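You operate a simulated robot arm through the tools that you are given. There is no shell and no other tool.

You are at the controls of a simulated robot arm. One attempt, no reset.

TASK
Set the film wrap machine to 8 rpm, shut its mast door, pull out the red button, then press reset.
Fine: raise the carriage to its mark.

It is judged by the outcome, as a careful person would: the job done as asked, and still so three seconds after it is handed in. It fails if anything else is knocked over, pushed out of place, dropped, spilled or broken.

THE ROBOT
A 7-joint arm with a two-finger parallel gripper, fixed in place. Base frame: the origin is at the foot of the arm, x ahead of it, y to its left, z up. Lengths are in m, angles in rad, forces in N, time in s.
With the tool pointing down near the work surface it reaches from about 0.36 to 0.88 m from the base axis. Its first joint turns from -2.496 to 2.496 rad. Payload 3 kg.
The tool frame sits at the grasp point between the pads (the TCP): z along the fingers, y along the line on which they close. The tips reach 0.03 m beyond it. The gripper opens to 0.094 m. The fingers are 0.028 m wide and 0.01 m thick; the gripper's body (0.05 by 0.096 m) begins 0.055 m behind the TCP.
Orientation is told as [roll, pitch, yaw] about the base's x, y, z axes, in that order, counted from this pose: with the fingers straight down and closing along the base's y, the tool's x points along the base's -x, its y along +y and its z along -z.

THE INTERFACE
- The arm moves only by the tool step_arm. Its arguments are lists of equal length, an entry for each row: "delta_rot": the turn, a rotation vector about the base's x, y, z in rad, a list of three; "dp": the shift along the base's x, y, z in mm, a list of three; "jaw": the finger opening in mm, from 0 to 94. In form: {"delta_rot": [[ax, ay, az], ...], "dp": [[x, y, z], ...], "jaw": [jaw, ...]}. A call has 1 to 20 rows; each row is the pose to reach, as a shift and turn from the pose commanded when the call began. Rows are played at 5 a second. More than 0.05 m and 0.15 rad between two rows, or a gripper value outside its range, and nothing of the call is played. Where a pose cannot be reached the arm comes as near as it can. A force on the tool above 50 N (or 10 N above the force at the start of the call, whichever is more), or a blocked arm, ends the call early, and 0.2 s more pass. The fingers move at their own pace (about 0.072 m/s each) and stop on an object; they squeeze with about 41 N. The grip force told is the motor's: it shows also when the fingers shut on nothing. Time passes only in rows, and 0.2 s behind the last, so rows that repeat a pose let the fingers close. The reply holds the time, the measured pose of the TCP, the force on the tool along the base axes, the opening and the grip force, in the units named above and with some noise, with the torque about the TCP (base axes, N m) and any sound that the robot's microphone picked up.
- Cameras (640 x 400 px; columns grow to the right, rows downward): "scene" is fixed at [0.399, 0.6462, 1.6005]; the picture's right is [-0.83, -0.55, 0.00], its down [-0.44, 0.67, -0.60] and it looks along [0.33, -0.50, -0.80] (base axes); focal length 266 px, centre (320, 200). "wrist" rides on the gripper at [0.076, 0.014, -0.103] in the tool frame; the picture's right is [-0.18, 0.98, 0.00], its down [-0.75, -0.14, -0.64] and it looks along [-0.63, -0.12, 0.77] (tool axes); focal length 243 px, centre (320, 200). There is no depth. A picture from a camera that has moved, and an enlarged one, comes with that camera's place and axes in the base frame and with its lens. The place of the scene camera against the robot may be out by one fixed shift of up to 0.018 m in any direction.
- grab_frame(camera): a new picture of that camera. The clock stands still meanwhile.
- enlarge(camera, box): a new picture of the part [left, top, right, bottom] of that camera's present view, enlarged. The clock stands still meanwhile.
- job_done(): hands the job in; it is judged then, once.

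Places have to be worked out from the pictures, the camera data and where the tool is seen. Open the gripper and draw the arm clear of the work before you hand the job in, unless the task says otherwise.

The tools are called as a command line: name --argument value ..., lists and objects as JSON in quotes. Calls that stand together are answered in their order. step_arm: Moves the arm, as the interface text tells. Its arguments: {"type":"object","properties":{"delta_rot":{"type":"array"},"dp":{"type":"array"},"jaw":{"type":"array"}},"required":["delta_rot","dp","jaw"]} The other tools are called the same way: grab_frame (camera) takes a picture; enlarge (camera, box) takes an enlarged picture of a part of a camera's view; job_done () hands the job in.

At the start:

```text
clock: 0.0
ee_pos: [0.519, 0.1791, 1.2798]
tool_rot: [-0.001, 0.001, -0.001]
ft_force: [0.3, 0.1, -0.7]
moment: [0.0, 0.02, 0.03]
opening: 0.094
finger_force: 0.1
```

scene: 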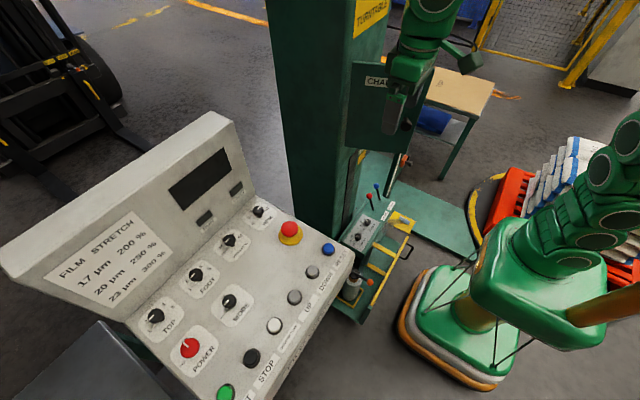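
wrist: 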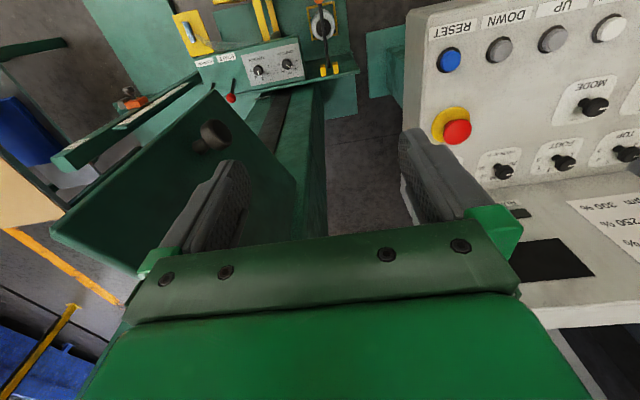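

I'll start by looking closely at both views to identify the controls, the door and the mast mark.

enlarge --camera "scene" --box '[120, 180, 360, 400]'

enlarge --camera "scene" --box '[260, 0, 500, 150]'

enlarge --camera "scene" --box '[320, 140, 480, 320]'

enlarge --camera "scene" --box '[0, 110, 260, 320]'

enlarge --camera "wrist" --box '[400, 0, 640, 250]'

enlarge --camera "wrist" --box '[150, 0, 400, 160]'

```text
1.82 times, centred on (240, 290) of scene
camera zoom: at [0.399, 0.6462, 1.6005], right [-0.83, -0.55, 0.0], down [-0.44, 0.67, -0.6], along [0.33, -0.5, -0.8], focal length 484 px, centre (466, 36)
```

zoom: 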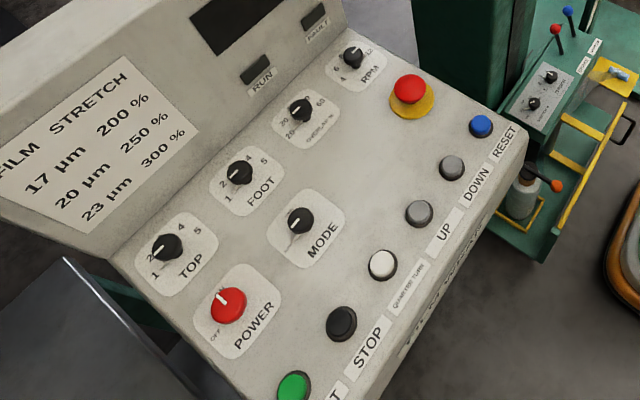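

```text
2.67 times, centred on (380, 75) of scene
camera zoom: at [0.399, 0.6462, 1.6005], right [-0.83, -0.55, 0.0], down [-0.44, 0.67, -0.6], along [0.33, -0.5, -0.8], focal length 710 px, centre (160, 533)
```

zoom: 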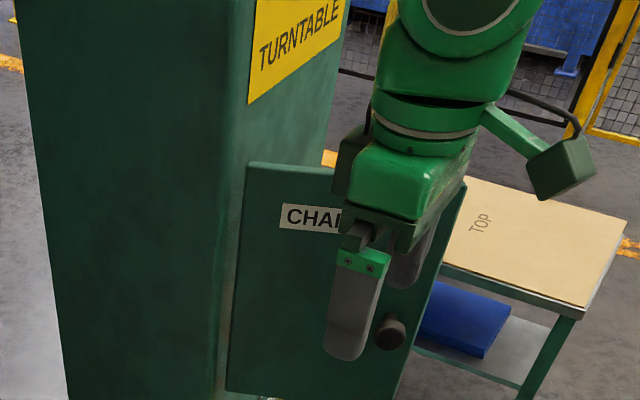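

```text
2.22 times, centred on (400, 230) of scene
camera zoom: at [0.399, 0.6462, 1.6005], right [-0.83, -0.55, 0.0], down [-0.44, 0.67, -0.6], along [0.33, -0.5, -0.8], focal length 591 px, centre (142, 133)
```

zoom: 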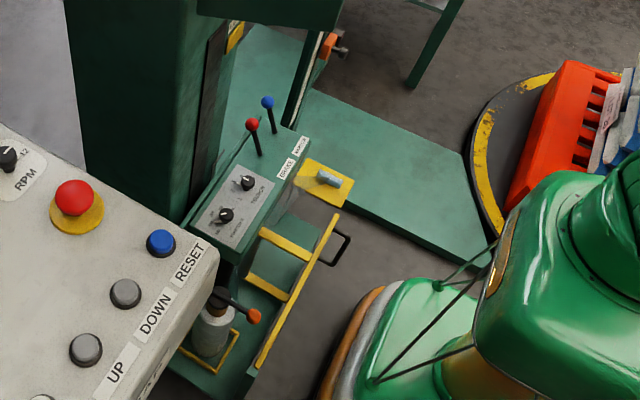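

```text
1.90 times, centred on (130, 215) of scene
camera zoom: at [0.399, 0.6462, 1.6005], right [-0.83, -0.55, 0.0], down [-0.44, 0.67, -0.6], along [0.33, -0.5, -0.8], focal length 507 px, centre (682, 171)
```

zoom: 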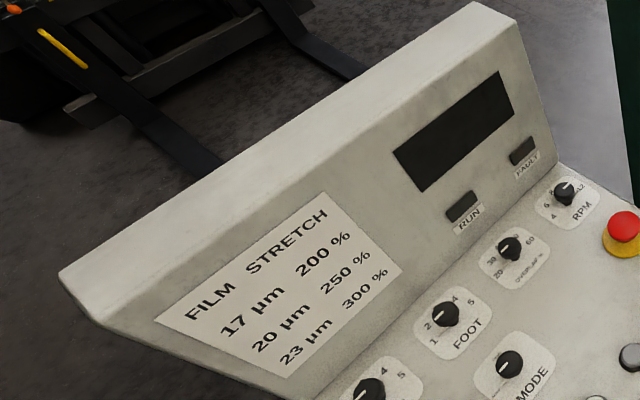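

```text
1.60 times, centred on (520, 125) of wrist
camera zoom: at [0.4438, 0.1942, 1.3835], right [0.18, 0.98, 0.0], down [0.75, -0.14, 0.64], along [0.63, -0.12, -0.77], focal length 388 px, centre (0, 320)
```

zoom: 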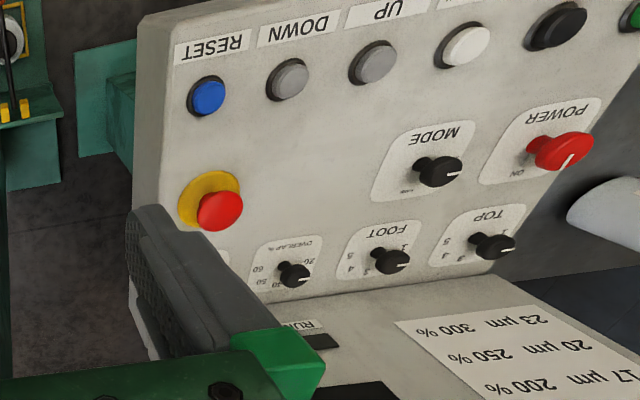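

```text
2.50 times, centred on (275, 80) of wrist
camera zoom: at [0.4438, 0.1942, 1.3835], right [0.18, 0.98, 0.0], down [0.75, -0.14, 0.64], along [0.63, -0.12, -0.77], focal length 606 px, centre (432, 500)
```

zoom: 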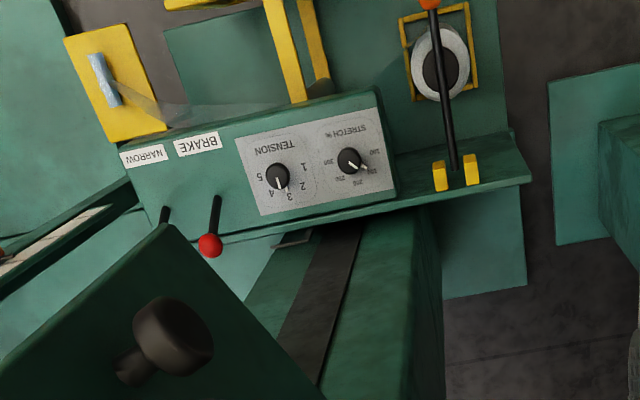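

The console is axis-aligned: from the two views I get RESET at about (0.55, 0.37, 0.96), the e-stop at about (0.66, 0.39, 0.99), and the door knob at about (0.51, 0.10, 1.21). I'll back the arm off and to the left to get an unobstructed view of the RPM knob, door and carriage.

step_arm --delta_rot '[[0, 0, 0], [0, 0, 0], [0, 0, 0], [0, 0, 0], [0, 0, 0]]' --dp '[[0, 30, 20], [-20, 70, 30], [-50, 100, 40], [-80, 130, 50], [-100, 160, 50]]' --jaw '[94, 94, 94, 94, 94]'

grab_frame --camera "wrist"

grab_frame --camera "scene"

```text
clock: 1.2
ee_pos: [0.422, 0.3409, 1.3301]
tool_rot: [0.001, 0.003, -0.002]
ft_force: [-0.6, -0.1, -0.3]
moment: [-0.03, 0.01, -0.03]
opening: 0.0941
finger_force: 0.0
```

```text
taken
camera wrist: at [0.346, 0.3563, 1.433], right [0.19, 0.98, 0.0], down [0.75, -0.14, 0.64], along [0.63, -0.12, -0.77], focal length 243 px, centre (320, 200)
```

wrist: 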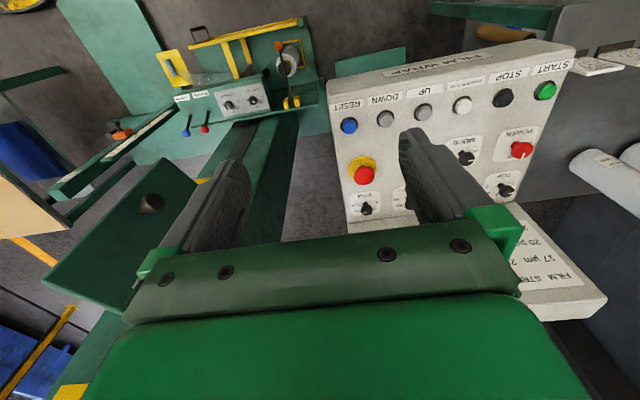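

```text
taken
```

scene: 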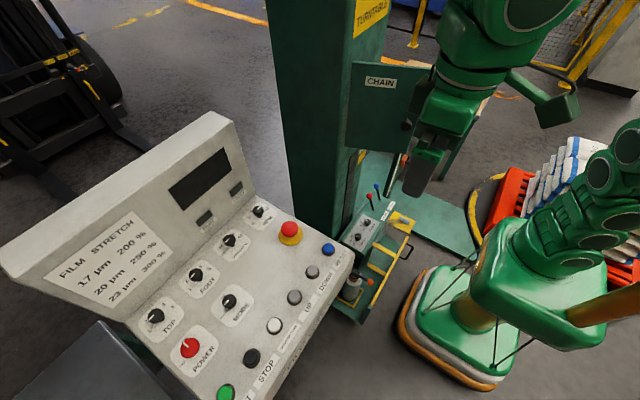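

I can now see the door, mast and console together. I'll enlarge the RPM dial, the mode and power knobs, the door and the mast track.

enlarge --camera "scene" --box '[235, 190, 285, 225]'

enlarge --camera "scene" --box '[165, 280, 265, 370]'

enlarge --camera "scene" --box '[330, 40, 450, 120]'

enlarge --camera "wrist" --box '[40, 0, 340, 190]'

enlarge --camera "wrist" --box '[320, 40, 570, 220]'

enlarge --camera "scene" --box '[320, 130, 440, 220]'

```text
11.43 times, centred on (260, 208) of scene
camera zoom: at [0.399, 0.6462, 1.6005], right [-0.83, -0.55, 0.0], down [-0.44, 0.67, -0.6], along [0.33, -0.5, -0.8], focal length 3041 px, centre (1006, 114)
```

zoom: 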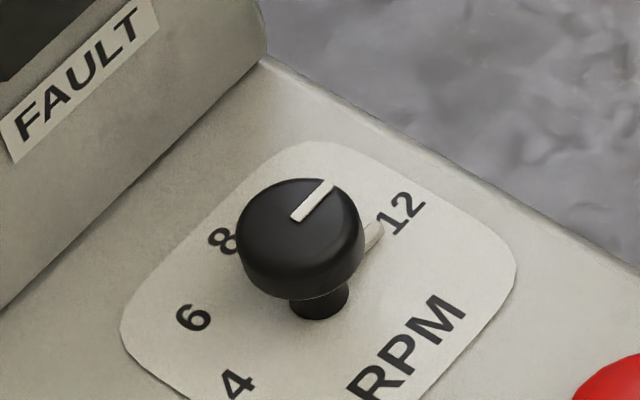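

```text
4.44 times, centred on (215, 325) of scene
camera zoom: at [0.399, 0.6462, 1.6005], right [-0.83, -0.55, 0.0], down [-0.44, 0.67, -0.6], along [0.33, -0.5, -0.8], focal length 1183 px, centre (787, -356)
```

zoom: 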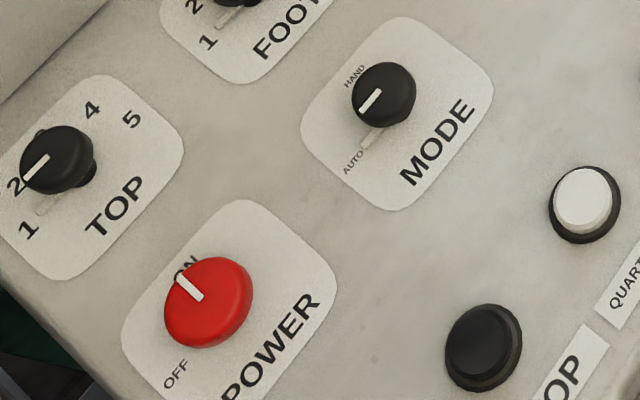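

```text
5.00 times, centred on (390, 80) of scene
camera zoom: at [0.399, 0.6462, 1.6005], right [-0.83, -0.55, 0.0], down [-0.44, 0.67, -0.6], along [0.33, -0.5, -0.8], focal length 1330 px, centre (-30, 800)
```

zoom: 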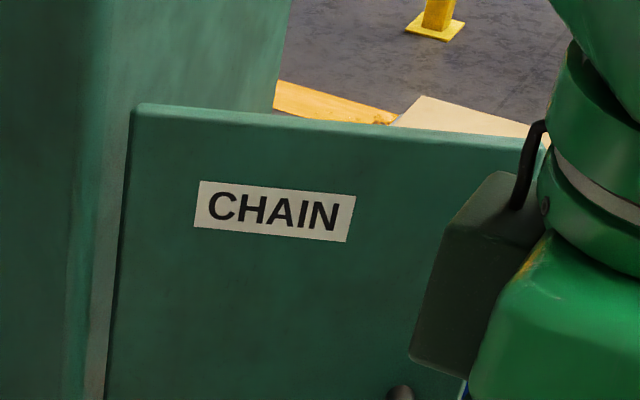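

```text
2.11 times, centred on (190, 95) of wrist
camera zoom: at [0.346, 0.3563, 1.433], right [0.19, 0.98, 0.0], down [0.75, -0.14, 0.64], along [0.63, -0.12, -0.77], focal length 511 px, centre (594, 421)
```

zoom: 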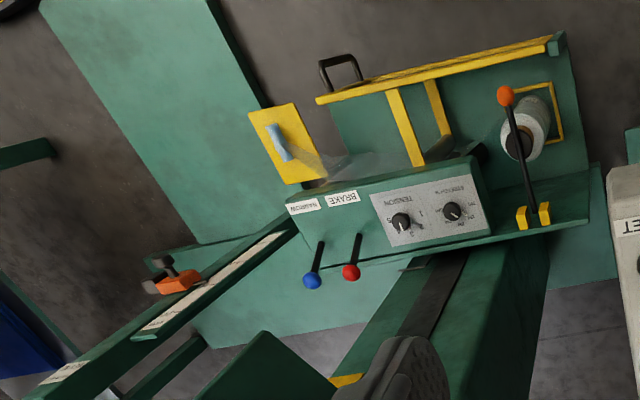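

```text
2.22 times, centred on (445, 130) of wrist
camera zoom: at [0.346, 0.3563, 1.433], right [0.19, 0.98, 0.0], down [0.75, -0.14, 0.64], along [0.63, -0.12, -0.77], focal length 539 px, centre (42, 356)
```

zoom: 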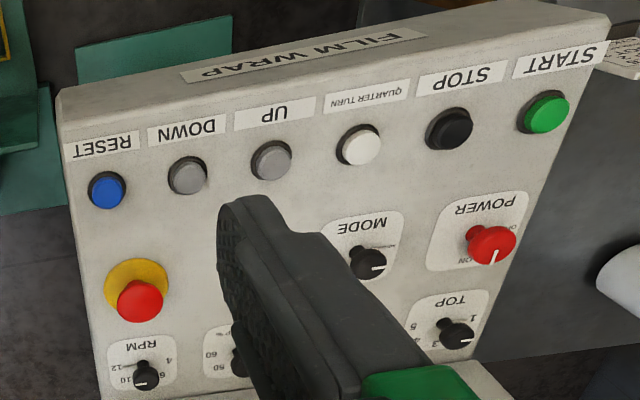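

```text
4.44 times, centred on (380, 175) of scene
camera zoom: at [0.399, 0.6462, 1.6005], right [-0.83, -0.55, 0.0], down [-0.44, 0.67, -0.6], along [0.33, -0.5, -0.8], focal length 1183 px, centre (53, 311)
```

zoom: 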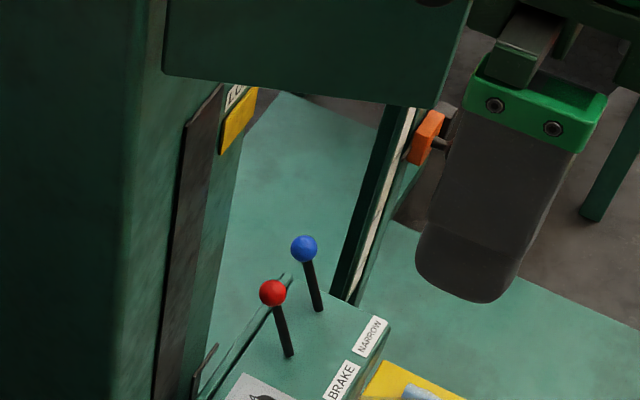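

Readings so far: POWER is ON, MODE is on AUTO, and the RPM pointer sits at 12 with 8 a quarter turn counter-clockwise. The door is hinged on the mast's near-left corner and stands open toward the robot. I'll move above the console's right side for precise wrist views of the RPM dial and e-stop.

step_arm --delta_rot '[[0, 0, 0], [0, 0, 0], [0, 0, 0], [0, 0, 0], [0, 0, 0], [0, 0, 0]]' --dp '[[35, 10, -10], [70, 20, -25], [105, 30, -40], [140, 40, -60], [175, 45, -80], [210, 50, -100]]' --jaw '[94, 94, 94, 94, 94, 94]'

grab_frame --camera "wrist"

grab_frame --camera "scene"

```text
clock: 2.6
ee_pos: [0.6276, 0.3905, 1.2288]
tool_rot: [-0.001, -0.004, 0.004]
ft_force: [-4.3, 6.9, 0.8]
moment: [-0.54, -0.36, 0.01]
opening: 0.0943
finger_force: 0.2
```

```text
taken
camera wrist: at [0.5513, 0.4047, 1.3322], right [0.18, 0.98, 0.0], down [0.75, -0.14, 0.64], along [0.63, -0.12, -0.77], focal length 243 px, centre (320, 200)
```

wrist: 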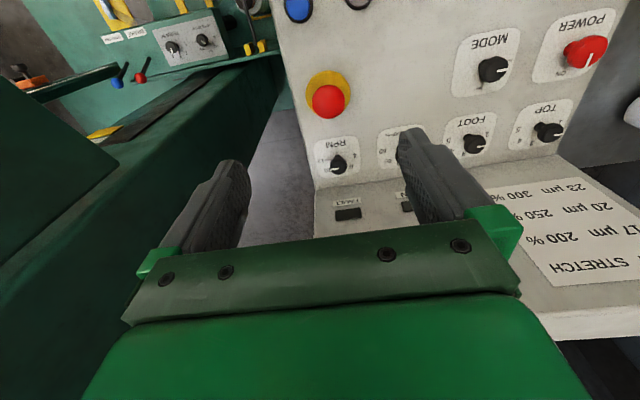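

```text
taken
```

scene: 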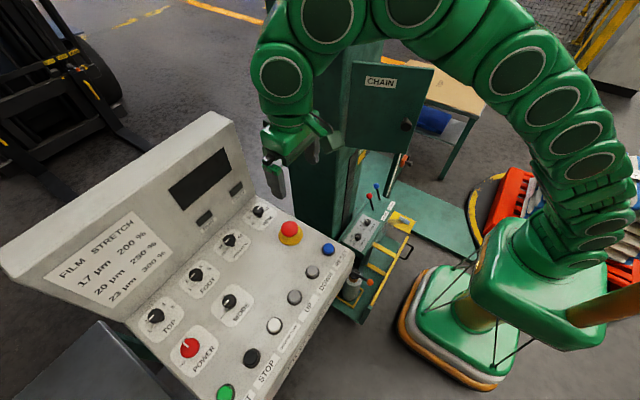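

The force reading is a bit elevated (about 8 N), so I'll hold still and check if it is just motion transient before going further.

step_arm --delta_rot '[[0, 0, 0], [0, 0, 0]]' --dp '[[0, 0, 0], [0, 0, 0]]' --jaw '[94, 94]'

enlarge --camera "wrist" --box '[270, 60, 430, 220]'

enlarge --camera "scene" --box '[330, 40, 450, 160]'

enlarge --camera "wrist" --box '[0, 0, 280, 180]'

```text
clock: 3.2
ee_pos: [0.6288, 0.3873, 1.2295]
tool_rot: [-0.001, -0.001, 0.001]
ft_force: [-0.6, -0.6, -0.8]
moment: [0.03, 0.0, -0.02]
opening: 0.0935
finger_force: 0.2
```

```text
2.50 times, centred on (350, 140) of wrist
camera zoom: at [0.5525, 0.4027, 1.3324], right [0.18, 0.98, 0.0], down [0.75, -0.14, 0.64], along [0.63, -0.12, -0.77], focal length 606 px, centre (245, 350)
```

zoom: 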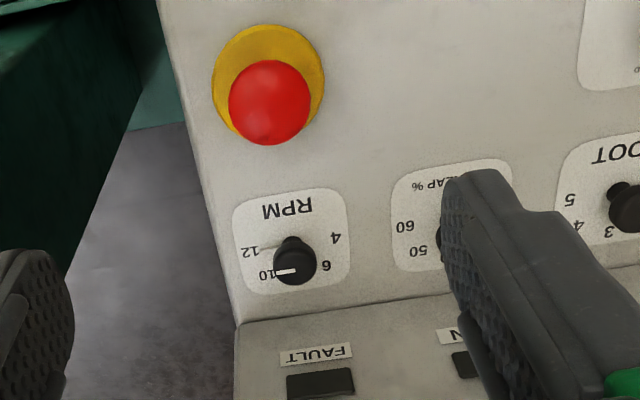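

```text
3.33 times, centred on (390, 100) of scene
camera zoom: at [0.399, 0.6462, 1.6005], right [-0.83, -0.55, 0.0], down [-0.44, 0.67, -0.6], along [0.33, -0.5, -0.8], focal length 887 px, centre (87, 533)
```

zoom: 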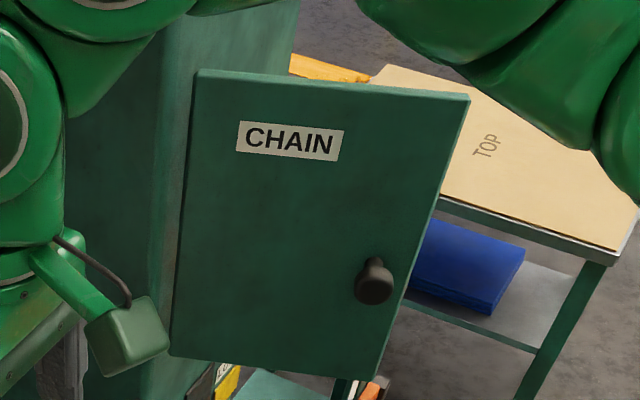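

```text
2.22 times, centred on (140, 90) of wrist
camera zoom: at [0.5525, 0.4027, 1.3324], right [0.18, 0.98, 0.0], down [0.75, -0.14, 0.64], along [0.63, -0.12, -0.77], focal length 539 px, centre (720, 444)
```

zoom: 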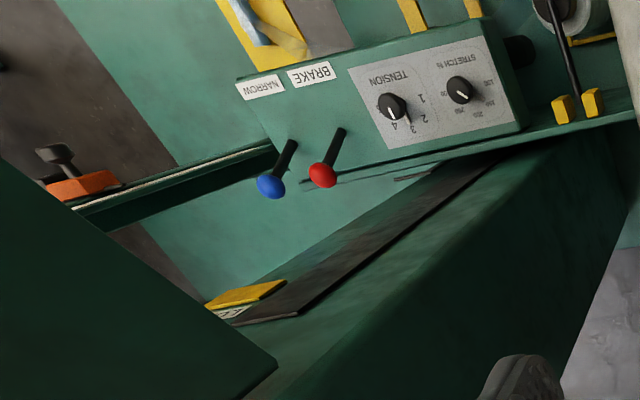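

The force was just a transient. The RPM knob cap works out at about (0.775, 0.394, 0.975). I'll move above it with the tool yawed -30° so there is room for the quarter turn, and take a check picture.

step_arm --delta_rot '[[0, 0, -0.09], [0, 0, -0.18], [0, 0, -0.27], [0, 0, -0.36], [0, 0, -0.45], [0, 0, -0.5236], [0, 0, -0.5236]]' --dp '[[25, 1, -20], [50, 2, -40], [75, 3, -65], [100, 4, -90], [125, 5, -110], [145, 5, -130], [145, 5, -130]]' --jaw '[60, 60, 60, 60, 60, 60, 60]'

grab_frame --camera "wrist"

enlarge --camera "scene" --box '[160, 100, 340, 260]'

```text
clock: 4.8
ee_pos: [0.7513, 0.3858, 1.0873]
tool_rot: [0.0, -0.001, -0.525]
ft_force: [0.6, -0.1, -0.7]
moment: [0.02, -0.02, -0.03]
opening: 0.0601
finger_force: 0.0
out of reach, approached as far as the arm can: row 1, 2, 3, 4, 5, 6, 7
```

```text
taken
camera wrist: at [0.6931, 0.4382, 1.192], right [0.65, 0.76, 0.0], down [0.58, -0.5, 0.64], along [0.49, -0.42, -0.77], focal length 243 px, centre (320, 200)
```

wrist: 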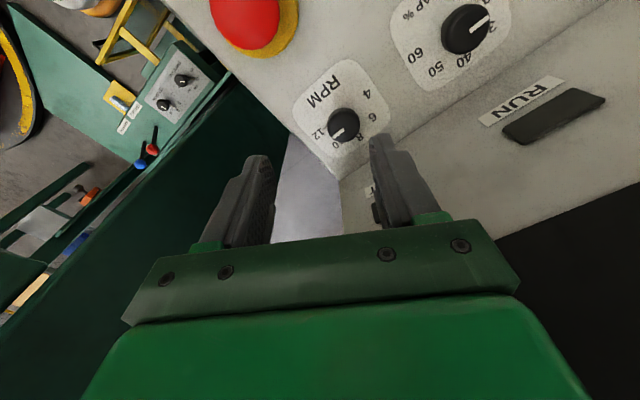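

```text
2.50 times, centred on (250, 180) of scene
camera zoom: at [0.399, 0.6462, 1.6005], right [-0.83, -0.55, 0.0], down [-0.44, 0.67, -0.6], along [0.33, -0.5, -0.8], focal length 665 px, centre (495, 250)
```

zoom: 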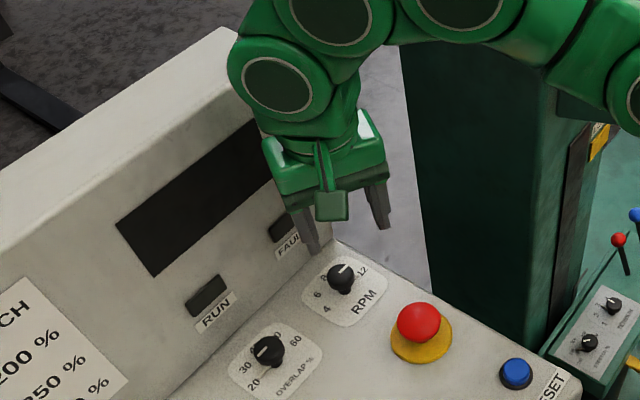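

Reach is limited at this height, but it grows as the tool gets lower, so I can get over the knob by descending. I'll enlarge the knob from here to pin down its centre.

enlarge --camera "wrist" --box '[290, 60, 410, 180]'

```text
3.33 times, centred on (350, 120) of wrist
camera zoom: at [0.6931, 0.4382, 1.192], right [0.65, 0.76, 0.0], down [0.58, -0.5, 0.64], along [0.49, -0.42, -0.77], focal length 809 px, centre (220, 467)
```

zoom: 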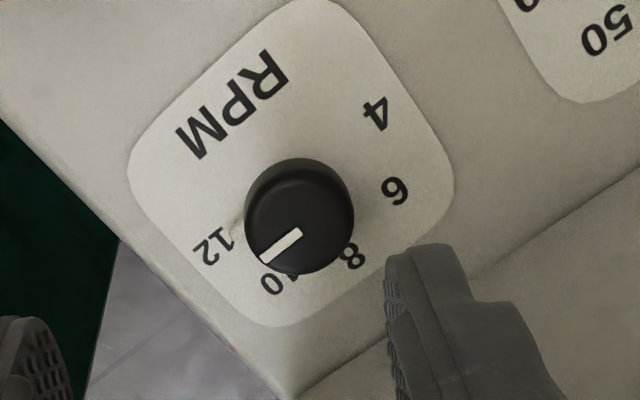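

The knob cap centre is at about (0.773, 0.397), with its top near z 0.983. I'll descend a little first to confirm the reach opens up and see how the commanded reference behaves.

step_arm --delta_rot '[[0, 0, 0], [0, 0, 0], [0, 0, 0]]' --dp '[[0, 0, -20], [0, 0, -40], [0, 0, -50]]' --jaw '[60, 60, 60]'

grab_frame --camera "wrist"

```text
clock: 5.6
ee_pos: [0.7515, 0.3877, 1.0385]
tool_rot: [0.0, -0.001, -0.524]
ft_force: [0.4, 0.2, -0.4]
moment: [-0.01, -0.01, -0.03]
opening: 0.0602
finger_force: 0.0
```

```text
taken
camera wrist: at [0.6937, 0.4386, 1.1416], right [0.65, 0.76, 0.0], down [0.58, -0.5, 0.64], along [0.49, -0.42, -0.77], focal length 243 px, centre (320, 200)
```

wrist: 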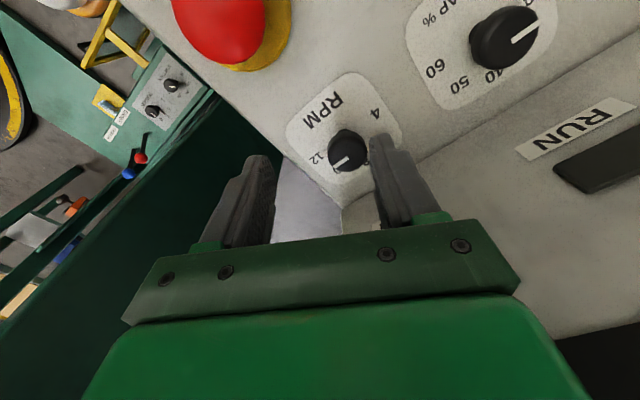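

The reference tracks the reached pose, and at this height the arm follows exactly. I'll shift over the knob centre at z about 1.03 and check the alignment.

step_arm --delta_rot '[[0, 0, 0], [0, 0, 0], [0, 0, 0]]' --dp '[[10, 5, -8], [21.5, 9.5, -10], [21.5, 9.5, -10]]' --jaw '[60, 60, 60]'

grab_frame --camera "wrist"

enlarge --camera "scene" --box '[210, 150, 310, 250]'

```text
clock: 6.4
ee_pos: [0.774, 0.3965, 1.027]
tool_rot: [0.0, 0.0, -0.525]
ft_force: [-0.6, 0.8, 0.4]
moment: [-0.01, -0.02, 0.04]
opening: 0.06
finger_force: 0.0
```

```text
taken
camera wrist: at [0.716, 0.4481, 1.1307], right [0.65, 0.76, 0.0], down [0.58, -0.5, 0.64], along [0.49, -0.42, -0.77], focal length 243 px, centre (320, 200)
```

wrist: 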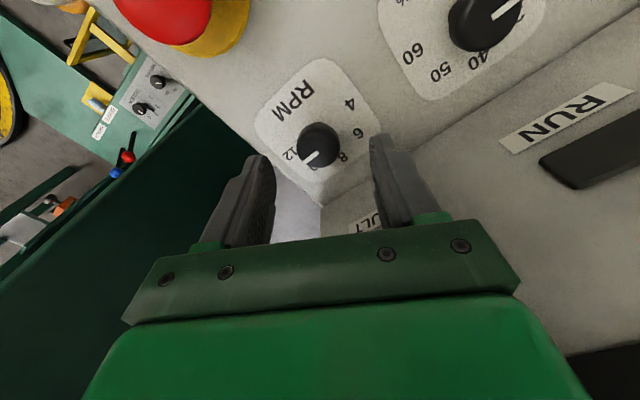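

```text
4.00 times, centred on (260, 200) of scene
camera zoom: at [0.399, 0.6462, 1.6005], right [-0.83, -0.55, 0.0], down [-0.44, 0.67, -0.6], along [0.33, -0.5, -0.8], focal length 1064 px, centre (560, 200)
```

zoom: 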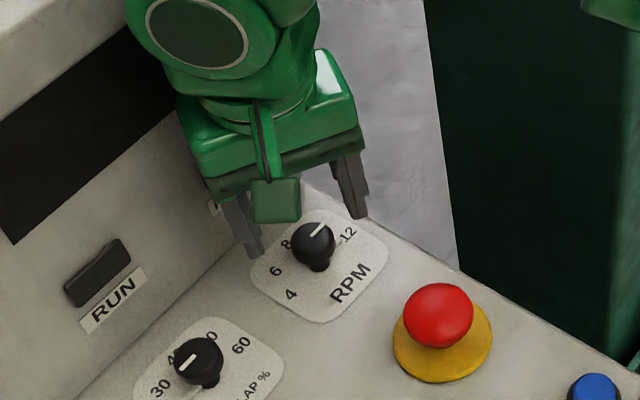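

The knob sits centred between the fingers (column 318 vs expected 320). I'll descend to put the fingertips at about z 0.967 beside the cap, without closing yet.

step_arm --delta_rot '[[0, 0, 0], [0, 0, 0], [0, 0, 0], [0, 0, 0]]' --dp '[[0, 0, -10], [0, 0, -20], [0, 0, -26], [0, 0, -31]]' --jaw '[60, 60, 60, 60]'

grab_frame --camera "wrist"

enlarge --camera "scene" --box '[220, 160, 300, 230]'

```text
clock: 7.4
ee_pos: [0.7742, 0.3972, 0.9947]
tool_rot: [0.001, 0.0, -0.524]
ft_force: [0.5, 0.2, -0.2]
moment: [-0.02, -0.01, -0.03]
opening: 0.06
finger_force: 0.1
```

```text
taken
camera wrist: at [0.7162, 0.4492, 1.0983], right [0.65, 0.76, 0.0], down [0.58, -0.5, 0.64], along [0.49, -0.42, -0.77], focal length 243 px, centre (320, 200)
```

wrist: 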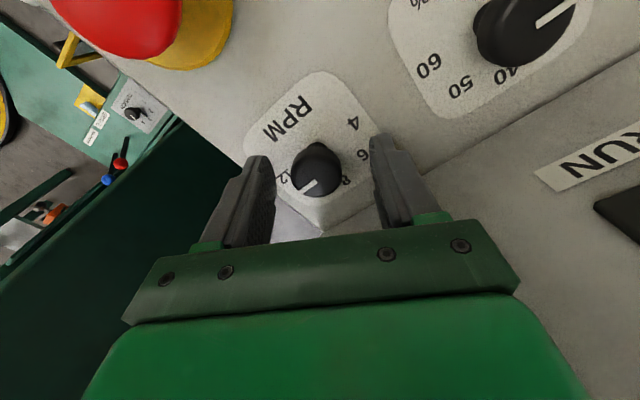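

```text
5.71 times, centred on (260, 195) of scene
camera zoom: at [0.399, 0.6462, 1.6005], right [-0.83, -0.55, 0.0], down [-0.44, 0.67, -0.6], along [0.33, -0.5, -0.8], focal length 1520 px, centre (663, 229)
```

zoom: 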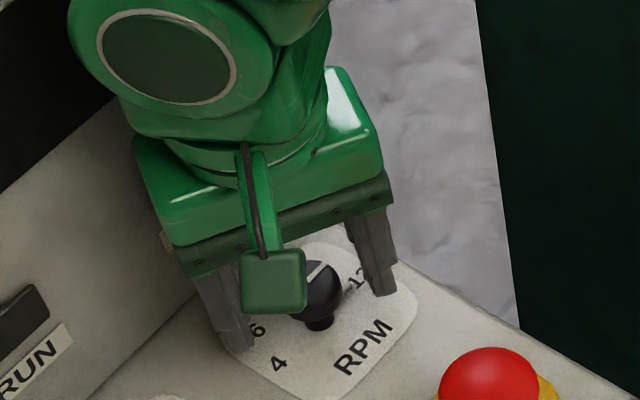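

Fingers straddle the cap cleanly with no contact. I'll close on the knob.

step_arm --delta_rot '[[0, 0, 0], [0, 0, 0], [0, 0, 0]]' --dp '[[0, 0, 0], [0, 0, 0], [0, 0, 0]]' --jaw '[30, 10, 10]'

grab_frame --camera "wrist"

```text
clock: 8.2
ee_pos: [0.7753, 0.3956, 0.994]
tool_rot: [-0.003, 0.003, -0.528]
ft_force: [-25.9, -37.0, 2.8]
moment: [-0.83, 0.9, -0.04]
opening: 0.0292
finger_force: 45.4
```

```text
taken
camera wrist: at [0.7168, 0.4468, 1.0982], right [0.65, 0.76, 0.0], down [0.58, -0.5, 0.64], along [0.48, -0.42, -0.77], focal length 243 px, centre (320, 200)
```

wrist: 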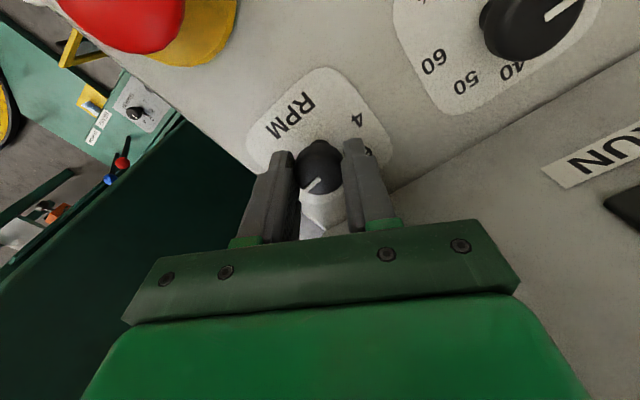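

The grip is on (29 mm opening) but a 45 N side load shows I'm about 2 mm off-centre along the closing axis. I'll ease the command in that direction to relieve it before turning.

step_arm --delta_rot '[[0, 0, 0], [0, 0, 0], [0, 0, 0]]' --dp '[[-0.5, -0.9, 0], [-1, -1.7, 0], [-1, -1.7, 0]]' --jaw '[10, 10, 10]'

```text
clock: 9.0
ee_pos: [0.7748, 0.395, 0.9951]
tool_rot: [0.001, -0.004, -0.524]
ft_force: [16.3, -22.0, -21.2]
moment: [-0.47, -0.58, 0.01]
opening: 0.0294
finger_force: 44.6
```

step_arm --delta_rot '[[0, 0, 0], [0, 0, 0]]' --dp '[[0, 0, 0], [0, 0, 0]]' --jaw '[10, 10]'

```text
clock: 9.6
ee_pos: [0.7736, 0.3956, 0.9944]
tool_rot: [0.0, -0.001, -0.524]
ft_force: [22.3, -17.9, -18.5]
moment: [-0.32, -0.58, 0.0]
opening: 0.0295
finger_force: 45.2
```

Forces are now steady: the closing-axis load is gone, leaving about 28 N sideways and 18 N vertical. At roughly 20 N/mm I'll trim another 1.4 mm and 0.9 mm to unload it.

step_arm --delta_rot '[[0, 0, 0], [0, 0, 0], [0, 0, 0]]' --dp '[[0.6, -0.4, -0.5], [1.2, -0.7, -0.9], [1.2, -0.7, -0.9]]' --jaw '[10, 10, 10]'

```text
clock: 10.4
ee_pos: [0.7742, 0.3957, 0.9951]
tool_rot: [0.002, 0.0, -0.524]
ft_force: [20.7, -3.3, -6.8]
moment: [-0.18, -0.57, 0.01]
opening: 0.0294
finger_force: 44.8
```

Load is down to about 22 N. I'll begin turning counter-clockwise about the vertical in a small first increment and watch the forces.

step_arm --delta_rot '[[0, 0, 0.06], [0, 0, 0.12], [0, 0, 0.18], [0, 0, 0.24], [0, 0, 0.3]]' --dp '[[0.8, 0, 0], [0.8, 0, 0], [0.8, 0, 0], [0.8, 0, 0], [0.8, 0, 0]]' --jaw '[10, 10, 10, 10, 10]'

grab_frame --camera "wrist"

```text
clock: 11.6
ee_pos: [0.7745, 0.3956, 0.9946]
tool_rot: [-0.001, 0.003, -0.221]
ft_force: [-9.1, -1.8, 5.5]
moment: [-0.21, -0.38, -0.05]
opening: 0.0295
finger_force: 44.8
```

```text
taken
camera wrist: at [0.7032, 0.4264, 1.0988], right [0.4, 0.92, 0.0], down [0.7, -0.3, 0.64], along [0.59, -0.25, -0.77], focal length 243 px, centre (320, 200)
```

wrist: 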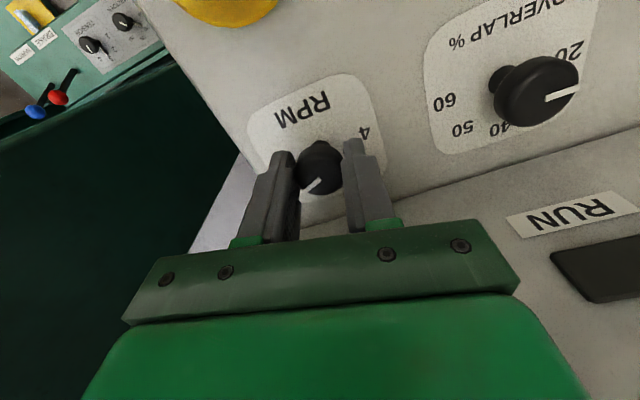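

The knob turns with the gripper and forces stay low. Continuing the turn.

step_arm --delta_rot '[[0, 0, 0.1], [0, 0, 0.2], [0, 0, 0.3], [0, 0, 0.4], [0, 0, 0.5], [0, 0, 0.6]]' --dp '[[0, 0, 0], [0, 0, 0], [0, 0, 0], [0, 0, 0], [0, 0, 0], [0, 0, 0]]' --jaw '[10, 10, 10, 10, 10, 10]'

grab_frame --camera "wrist"

enlarge --camera "scene" --box '[220, 150, 310, 230]'

```text
clock: 13.0
ee_pos: [0.7744, 0.3938, 0.9932]
tool_rot: [0.001, 0.001, 0.378]
ft_force: [-23.9, -1.4, -13.0]
moment: [-0.04, 0.45, -0.01]
opening: 0.0296
finger_force: 44.1
```

```text
taken
camera wrist: at [0.6996, 0.3806, 1.0987], right [-0.19, 0.98, 0.0], down [0.75, 0.15, 0.64], along [0.63, 0.12, -0.77], focal length 243 px, centre (320, 200)
```

wrist: 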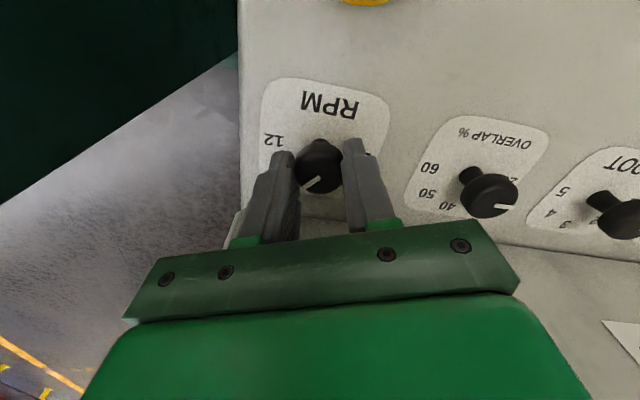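

```text
5.00 times, centred on (265, 190) of scene
camera zoom: at [0.399, 0.6462, 1.6005], right [-0.83, -0.55, 0.0], down [-0.44, 0.67, -0.6], along [0.33, -0.5, -0.8], focal length 1330 px, centre (595, 250)
```

zoom: 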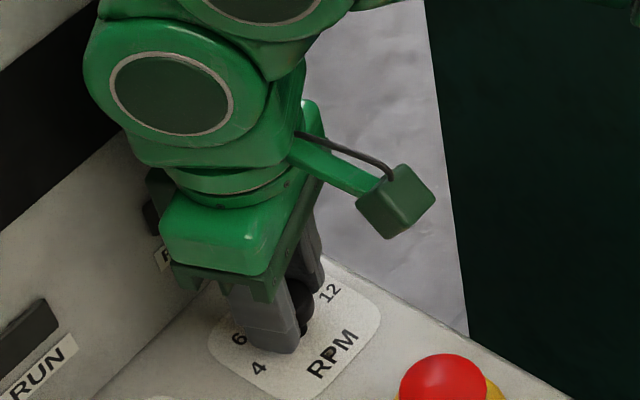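

Turned 0.90 rad so far with the pointer following. I'll finish to 1.571 rad total, easing x back 1 mm to reduce the side load.

step_arm --delta_rot '[[0, 0, 0.1], [0, 0, 0.2], [0, 0, 0.3], [0, 0, 0.4], [0, 0, 0.5], [0, 0, 0.6], [0, 0, 0.669], [0, 0, 0.669]]' --dp '[[-1, 0, 0], [-1, 0, 0], [-1, 0, 0], [-1, 0, 0], [-1, 0, 0], [-1, 0, 0], [-1, 0, 0], [-1, 0, 0]]' --jaw '[10, 10, 10, 10, 10, 10, 10, 10]'

grab_frame --camera "wrist"

enlarge --camera "scene" --box '[210, 150, 310, 230]'

```text
clock: 14.8
ee_pos: [0.7742, 0.3936, 0.9957]
tool_rot: [-0.003, -0.002, 1.045]
ft_force: [29.4, 18.8, 12.8]
moment: [0.48, -0.78, 0.02]
opening: 0.0295
finger_force: 45.0
```

```text
taken
camera wrist: at [0.724, 0.3357, 1.0989], right [-0.76, 0.65, 0.0], down [0.5, 0.58, 0.64], along [0.42, 0.49, -0.77], focal length 243 px, centre (320, 200)
```

wrist: 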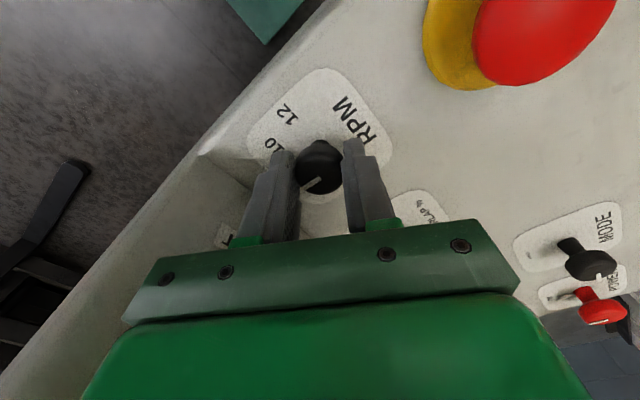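

```text
5.00 times, centred on (260, 190) of scene
camera zoom: at [0.399, 0.6462, 1.6005], right [-0.83, -0.55, 0.0], down [-0.44, 0.67, -0.6], along [0.33, -0.5, -0.8], focal length 1330 px, centre (620, 250)
```

zoom: 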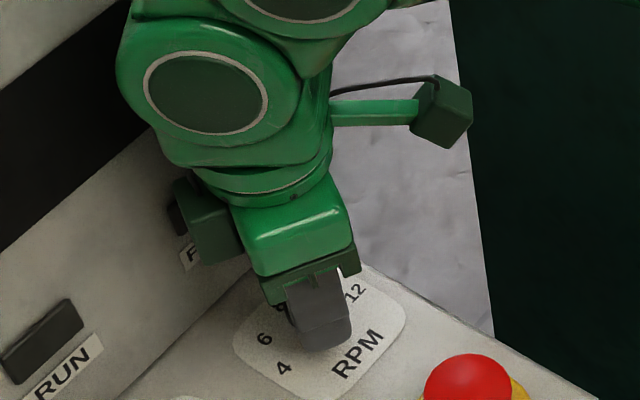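

The pointer line now points straight away from the operator. I'll open the fingers and lift off to inspect which number it reads.

step_arm --delta_rot '[[0, 0, 0], [0, 0, 0], [0, 0, 0], [0, 0, 0], [0, 0, 0]]' --dp '[[0, 0, 0], [0, 0, 0], [0, 0, 10], [0, 0, 25], [0, 0, 35]]' --jaw '[45, 52, 52, 52, 52]'

step_arm --delta_rot '[[0, 0, -0.13], [0, 0, -0.26], [0, 0, -0.39], [0, 0, -0.52], [0, 0, -0.65], [0, 0, -0.78], [0, 0, -0.91], [0, 0, -1.046]]' --dp '[[-10, 0, 10], [-25, 0, 20], [-40, 0, 35], [-60, 0, 50], [-80, 0, 65], [-105, 0, 80], [-130, 0, 95], [-150, 0, 110]]' --jaw '[52, 52, 52, 52, 52, 52, 52, 52]'

grab_frame --camera "wrist"

enlarge --camera "scene" --box '[235, 190, 285, 225]'

```text
clock: 16.0
ee_pos: [0.7733, 0.3946, 1.0292]
tool_rot: [-0.002, 0.001, 1.045]
ft_force: [0.3, -0.3, 0.2]
moment: [-0.01, -0.03, -0.03]
opening: 0.0522
finger_force: 0.0
```

```text
clock: 17.8
ee_pos: [0.6247, 0.394, 1.1414]
tool_rot: [0.0, 0.0, -0.003]
ft_force: [0.1, 1.2, 0.6]
moment: [0.03, 0.01, -0.01]
opening: 0.0521
finger_force: 0.1
```

```text
taken
camera wrist: at [0.5489, 0.4093, 1.2442], right [0.19, 0.98, 0.0], down [0.75, -0.14, 0.64], along [0.63, -0.12, -0.77], focal length 243 px, centre (320, 200)
```

wrist: 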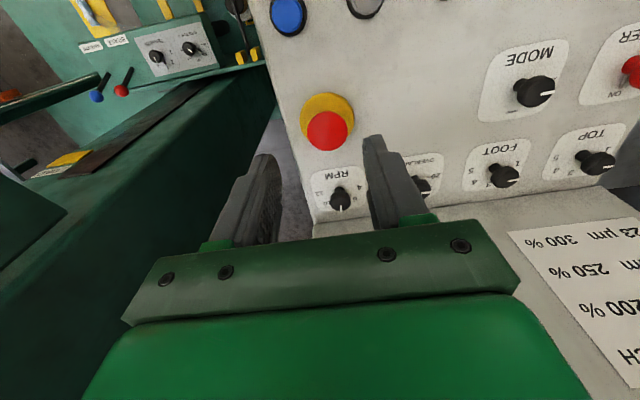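

```text
11.43 times, centred on (260, 208) of scene
camera zoom: at [0.399, 0.6462, 1.6005], right [-0.83, -0.55, 0.0], down [-0.44, 0.67, -0.6], along [0.33, -0.5, -0.8], focal length 3041 px, centre (1006, 114)
```

zoom: 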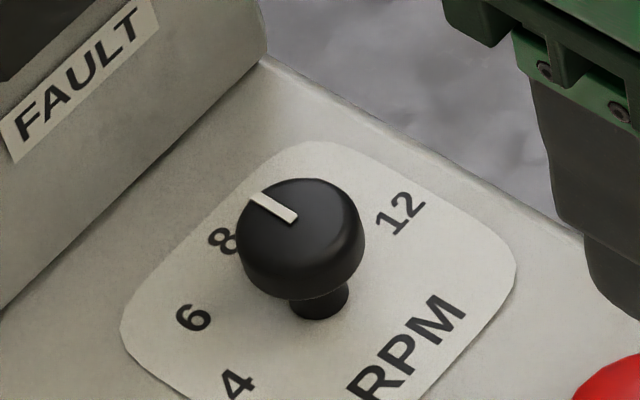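

Lift-off was clean. I'll enlarge the wrist view of the RPM dial to judge the pointer angle against 8.

enlarge --camera "wrist" --box '[310, 160, 370, 220]'

enlarge --camera "scene" --box '[245, 198, 273, 220]'

```text
6.67 times, centred on (340, 190) of wrist
camera zoom: at [0.5489, 0.4093, 1.2442], right [0.19, 0.98, 0.0], down [0.75, -0.14, 0.64], along [0.63, -0.12, -0.77], focal length 1618 px, centre (187, 267)
```

zoom: 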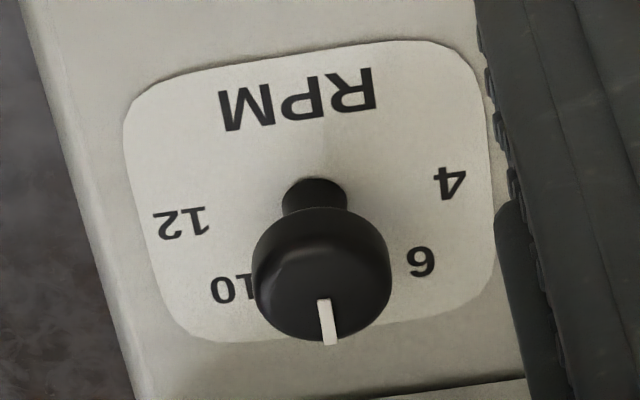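

```text
16.00 times, centred on (259, 209) of scene
camera zoom: at [0.399, 0.6462, 1.6005], right [-0.83, -0.55, 0.0], down [-0.44, 0.67, -0.6], along [0.33, -0.5, -0.8], focal length 4257 px, centre (1296, 56)
```

zoom: 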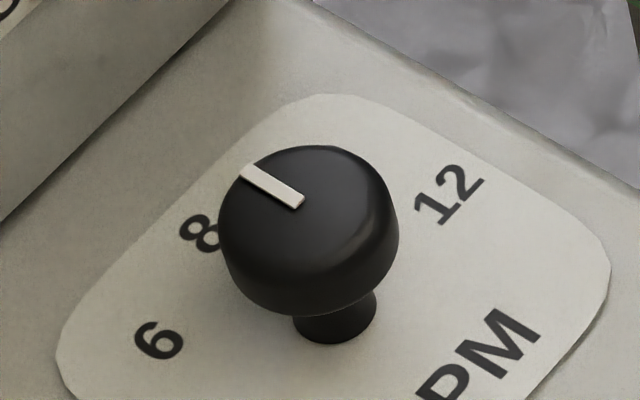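

The wrist view puts the pointer at 89–90°, right on 8, so the RPM is set. Next is the door: I estimate the hinge at (0.666, 0.113), the free edge at (0.505, 0.045), and z from 1.07 to 1.316. Because the mast is tall, I'll push with a 45° tilted, closed gripper so the wrist stays clear; first I retreat and tilt.

step_arm --delta_rot '[[0, 0, 0], [0, -0.1, 0], [0, -0.2, 0], [0, -0.32, 0], [0, -0.44, 0], [0, -0.56, 0], [0, -0.68, 0], [0, -0.785, 0], [0, -0.785, 0]]' --dp '[[-15, -5, 25], [-30, -15, 55], [-50, -30, 85], [-70, -50, 110], [-95, -70, 130], [-115, -90, 145], [-130, -110, 155], [-145, -124, 160], [-145, -124, 160]]' --jaw '[30, 0, 0, 0, 0, 0, 0, 0, 0]'

grab_frame --camera "wrist"

grab_frame --camera "scene"

```text
clock: 20.0
ee_pos: [0.5075, 0.2841, 1.2272]
tool_rot: [0.035, -0.607, -0.024]
ft_force: [0.1, -0.1, 0.7]
moment: [-0.03, 0.01, 0.02]
opening: 0.0
finger_force: 32.9
stopped in row 9: the arm was blocked; the commanded pose is now the measured one
```

```text
taken
camera wrist: at [0.3874, 0.2988, 1.2695], right [0.16, 0.98, 0.13], down [0.25, -0.17, 0.95], along [0.95, -0.11, -0.27], focal length 243 px, centre (320, 200)
```

wrist: 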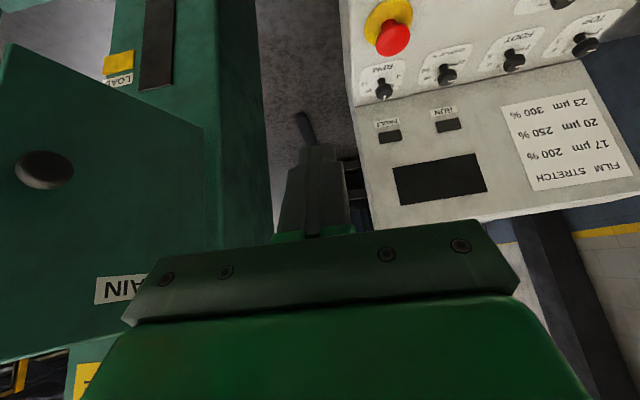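

```text
taken
```

scene: 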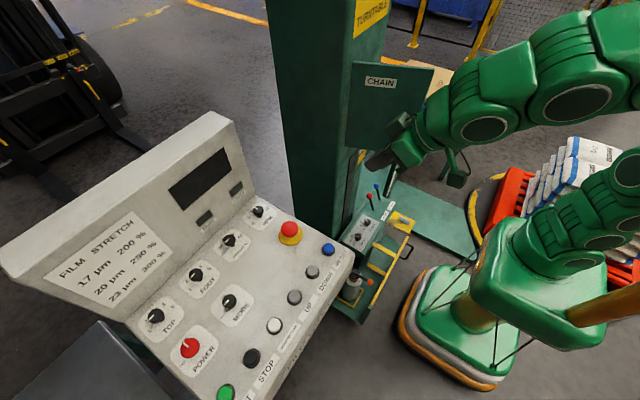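

The arm stopped as "blocked" partway through the tilt with no tool force, possibly a joint limit rather than contact. I'll look closely at the arm and surroundings.

enlarge --camera "scene" --box '[340, 0, 640, 220]'

enlarge --camera "wrist" --box '[0, 0, 320, 200]'

```text
1.82 times, centred on (490, 110) of scene
camera zoom: at [0.399, 0.6462, 1.6005], right [-0.83, -0.55, 0.0], down [-0.44, 0.67, -0.6], along [0.33, -0.5, -0.8], focal length 484 px, centre (11, 364)
```

zoom: 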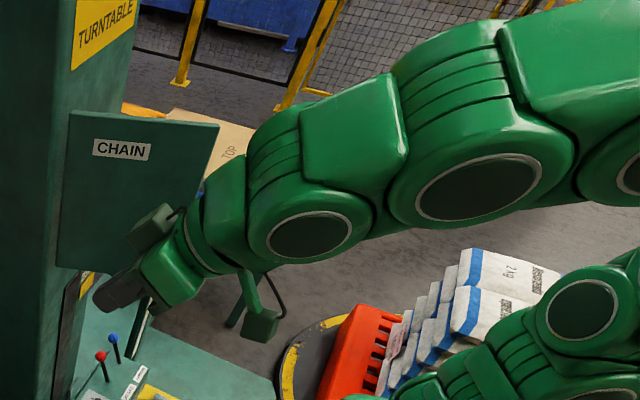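

```text
2.00 times, centred on (160, 100) of wrist
camera zoom: at [0.3874, 0.2988, 1.2695], right [0.16, 0.98, 0.13], down [0.25, -0.17, 0.95], along [0.95, -0.11, -0.27], focal length 485 px, centre (640, 400)
```

zoom: 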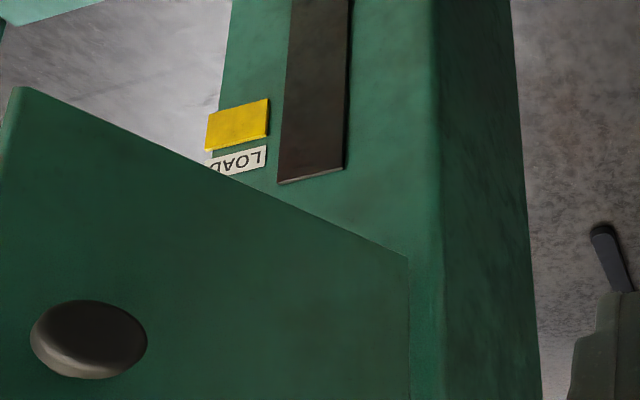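

No visible contact, and the pose ended off the commanded path, so it was most likely a joint limit or an internal reconfiguration. I'll test a small upward move while reducing the tilt slightly.

step_arm --delta_rot '[[0, 0.03, 0], [0, 0.06, 0], [0, 0.06, 0]]' --dp '[[0, 0, 10], [0, 0, 20], [0, 0, 20]]' --jaw '[0, 0, 0]'

grab_frame --camera "scene"

```text
clock: 20.8
ee_pos: [0.5057, 0.2839, 1.2508]
tool_rot: [0.033, -0.556, -0.021]
ft_force: [-0.5, 0.1, -0.1]
moment: [0.01, 0.0, 0.0]
opening: 0.0
finger_force: 32.4
```

```text
taken
```

scene: 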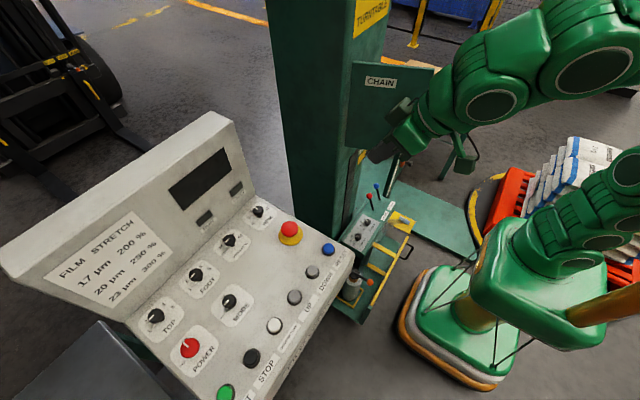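

The arm moves freely, so that was just an internal limit. I'll keep about 32° of tilt, level out the small roll error, and then yaw to face the door squarely.

step_arm --delta_rot '[[-0.014, 0, 0.002], [-0.028, 0, 0.004], [-0.028, 0, 0.004]]' --dp '[[0, -10, 12], [0, -20, 24], [0, -20, 24]]' --jaw '[0, 0, 0]'

step_arm --delta_rot '[[0, 0, -0.13], [0, 0, -0.26], [0, 0, -0.39], [0, 0, -0.52], [0, 0, -0.65], [0, 0, -0.78], [0, 0, -0.91], [0, 0, -1.04], [0, 0, -1.15], [0, 0, -1.15]]' --dp '[[0, 0, 0], [0, 0, 0], [0, -5, 0], [5, -10, 0], [5, -15, 0], [10, -20, 0], [10, -30, 0], [15, -40, 0], [15, -50, 0], [15, -50, 0]]' --jaw '[0, 0, 0, 0, 0, 0, 0, 0, 0, 0]'

grab_frame --camera "wrist"

grab_frame --camera "scene"

```text
clock: 21.6
ee_pos: [0.5087, 0.2615, 1.2714]
tool_rot: [-0.005, -0.548, -0.001]
ft_force: [0.1, -0.1, 0.9]
moment: [0.03, -0.02, -0.05]
opening: 0.0
finger_force: 33.2
```

```text
clock: 23.8
ee_pos: [0.5222, 0.2146, 1.2731]
tool_rot: [-0.001, -0.554, -1.151]
ft_force: [0.8, -0.5, 0.6]
moment: [0.03, 0.03, -0.01]
opening: 0.0
finger_force: 33.2
```

```text
taken
camera wrist: at [0.487, 0.3289, 1.3223], right [0.96, 0.26, 0.1], down [-0.01, -0.33, 0.94], along [0.28, -0.91, -0.32], focal length 243 px, centre (320, 200)
```

wrist: 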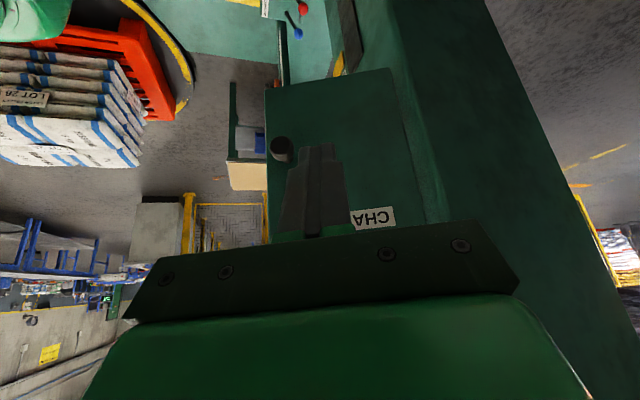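

```text
taken
```

scene: 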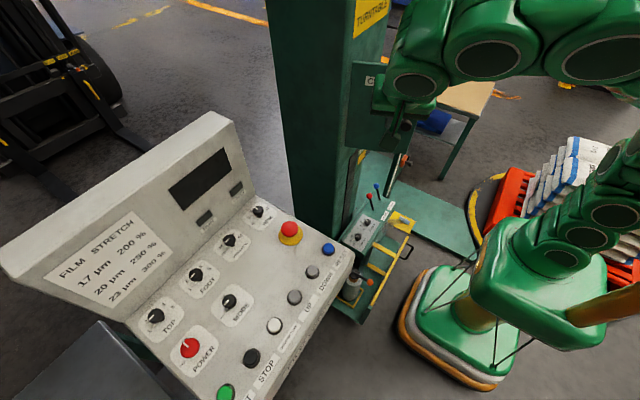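

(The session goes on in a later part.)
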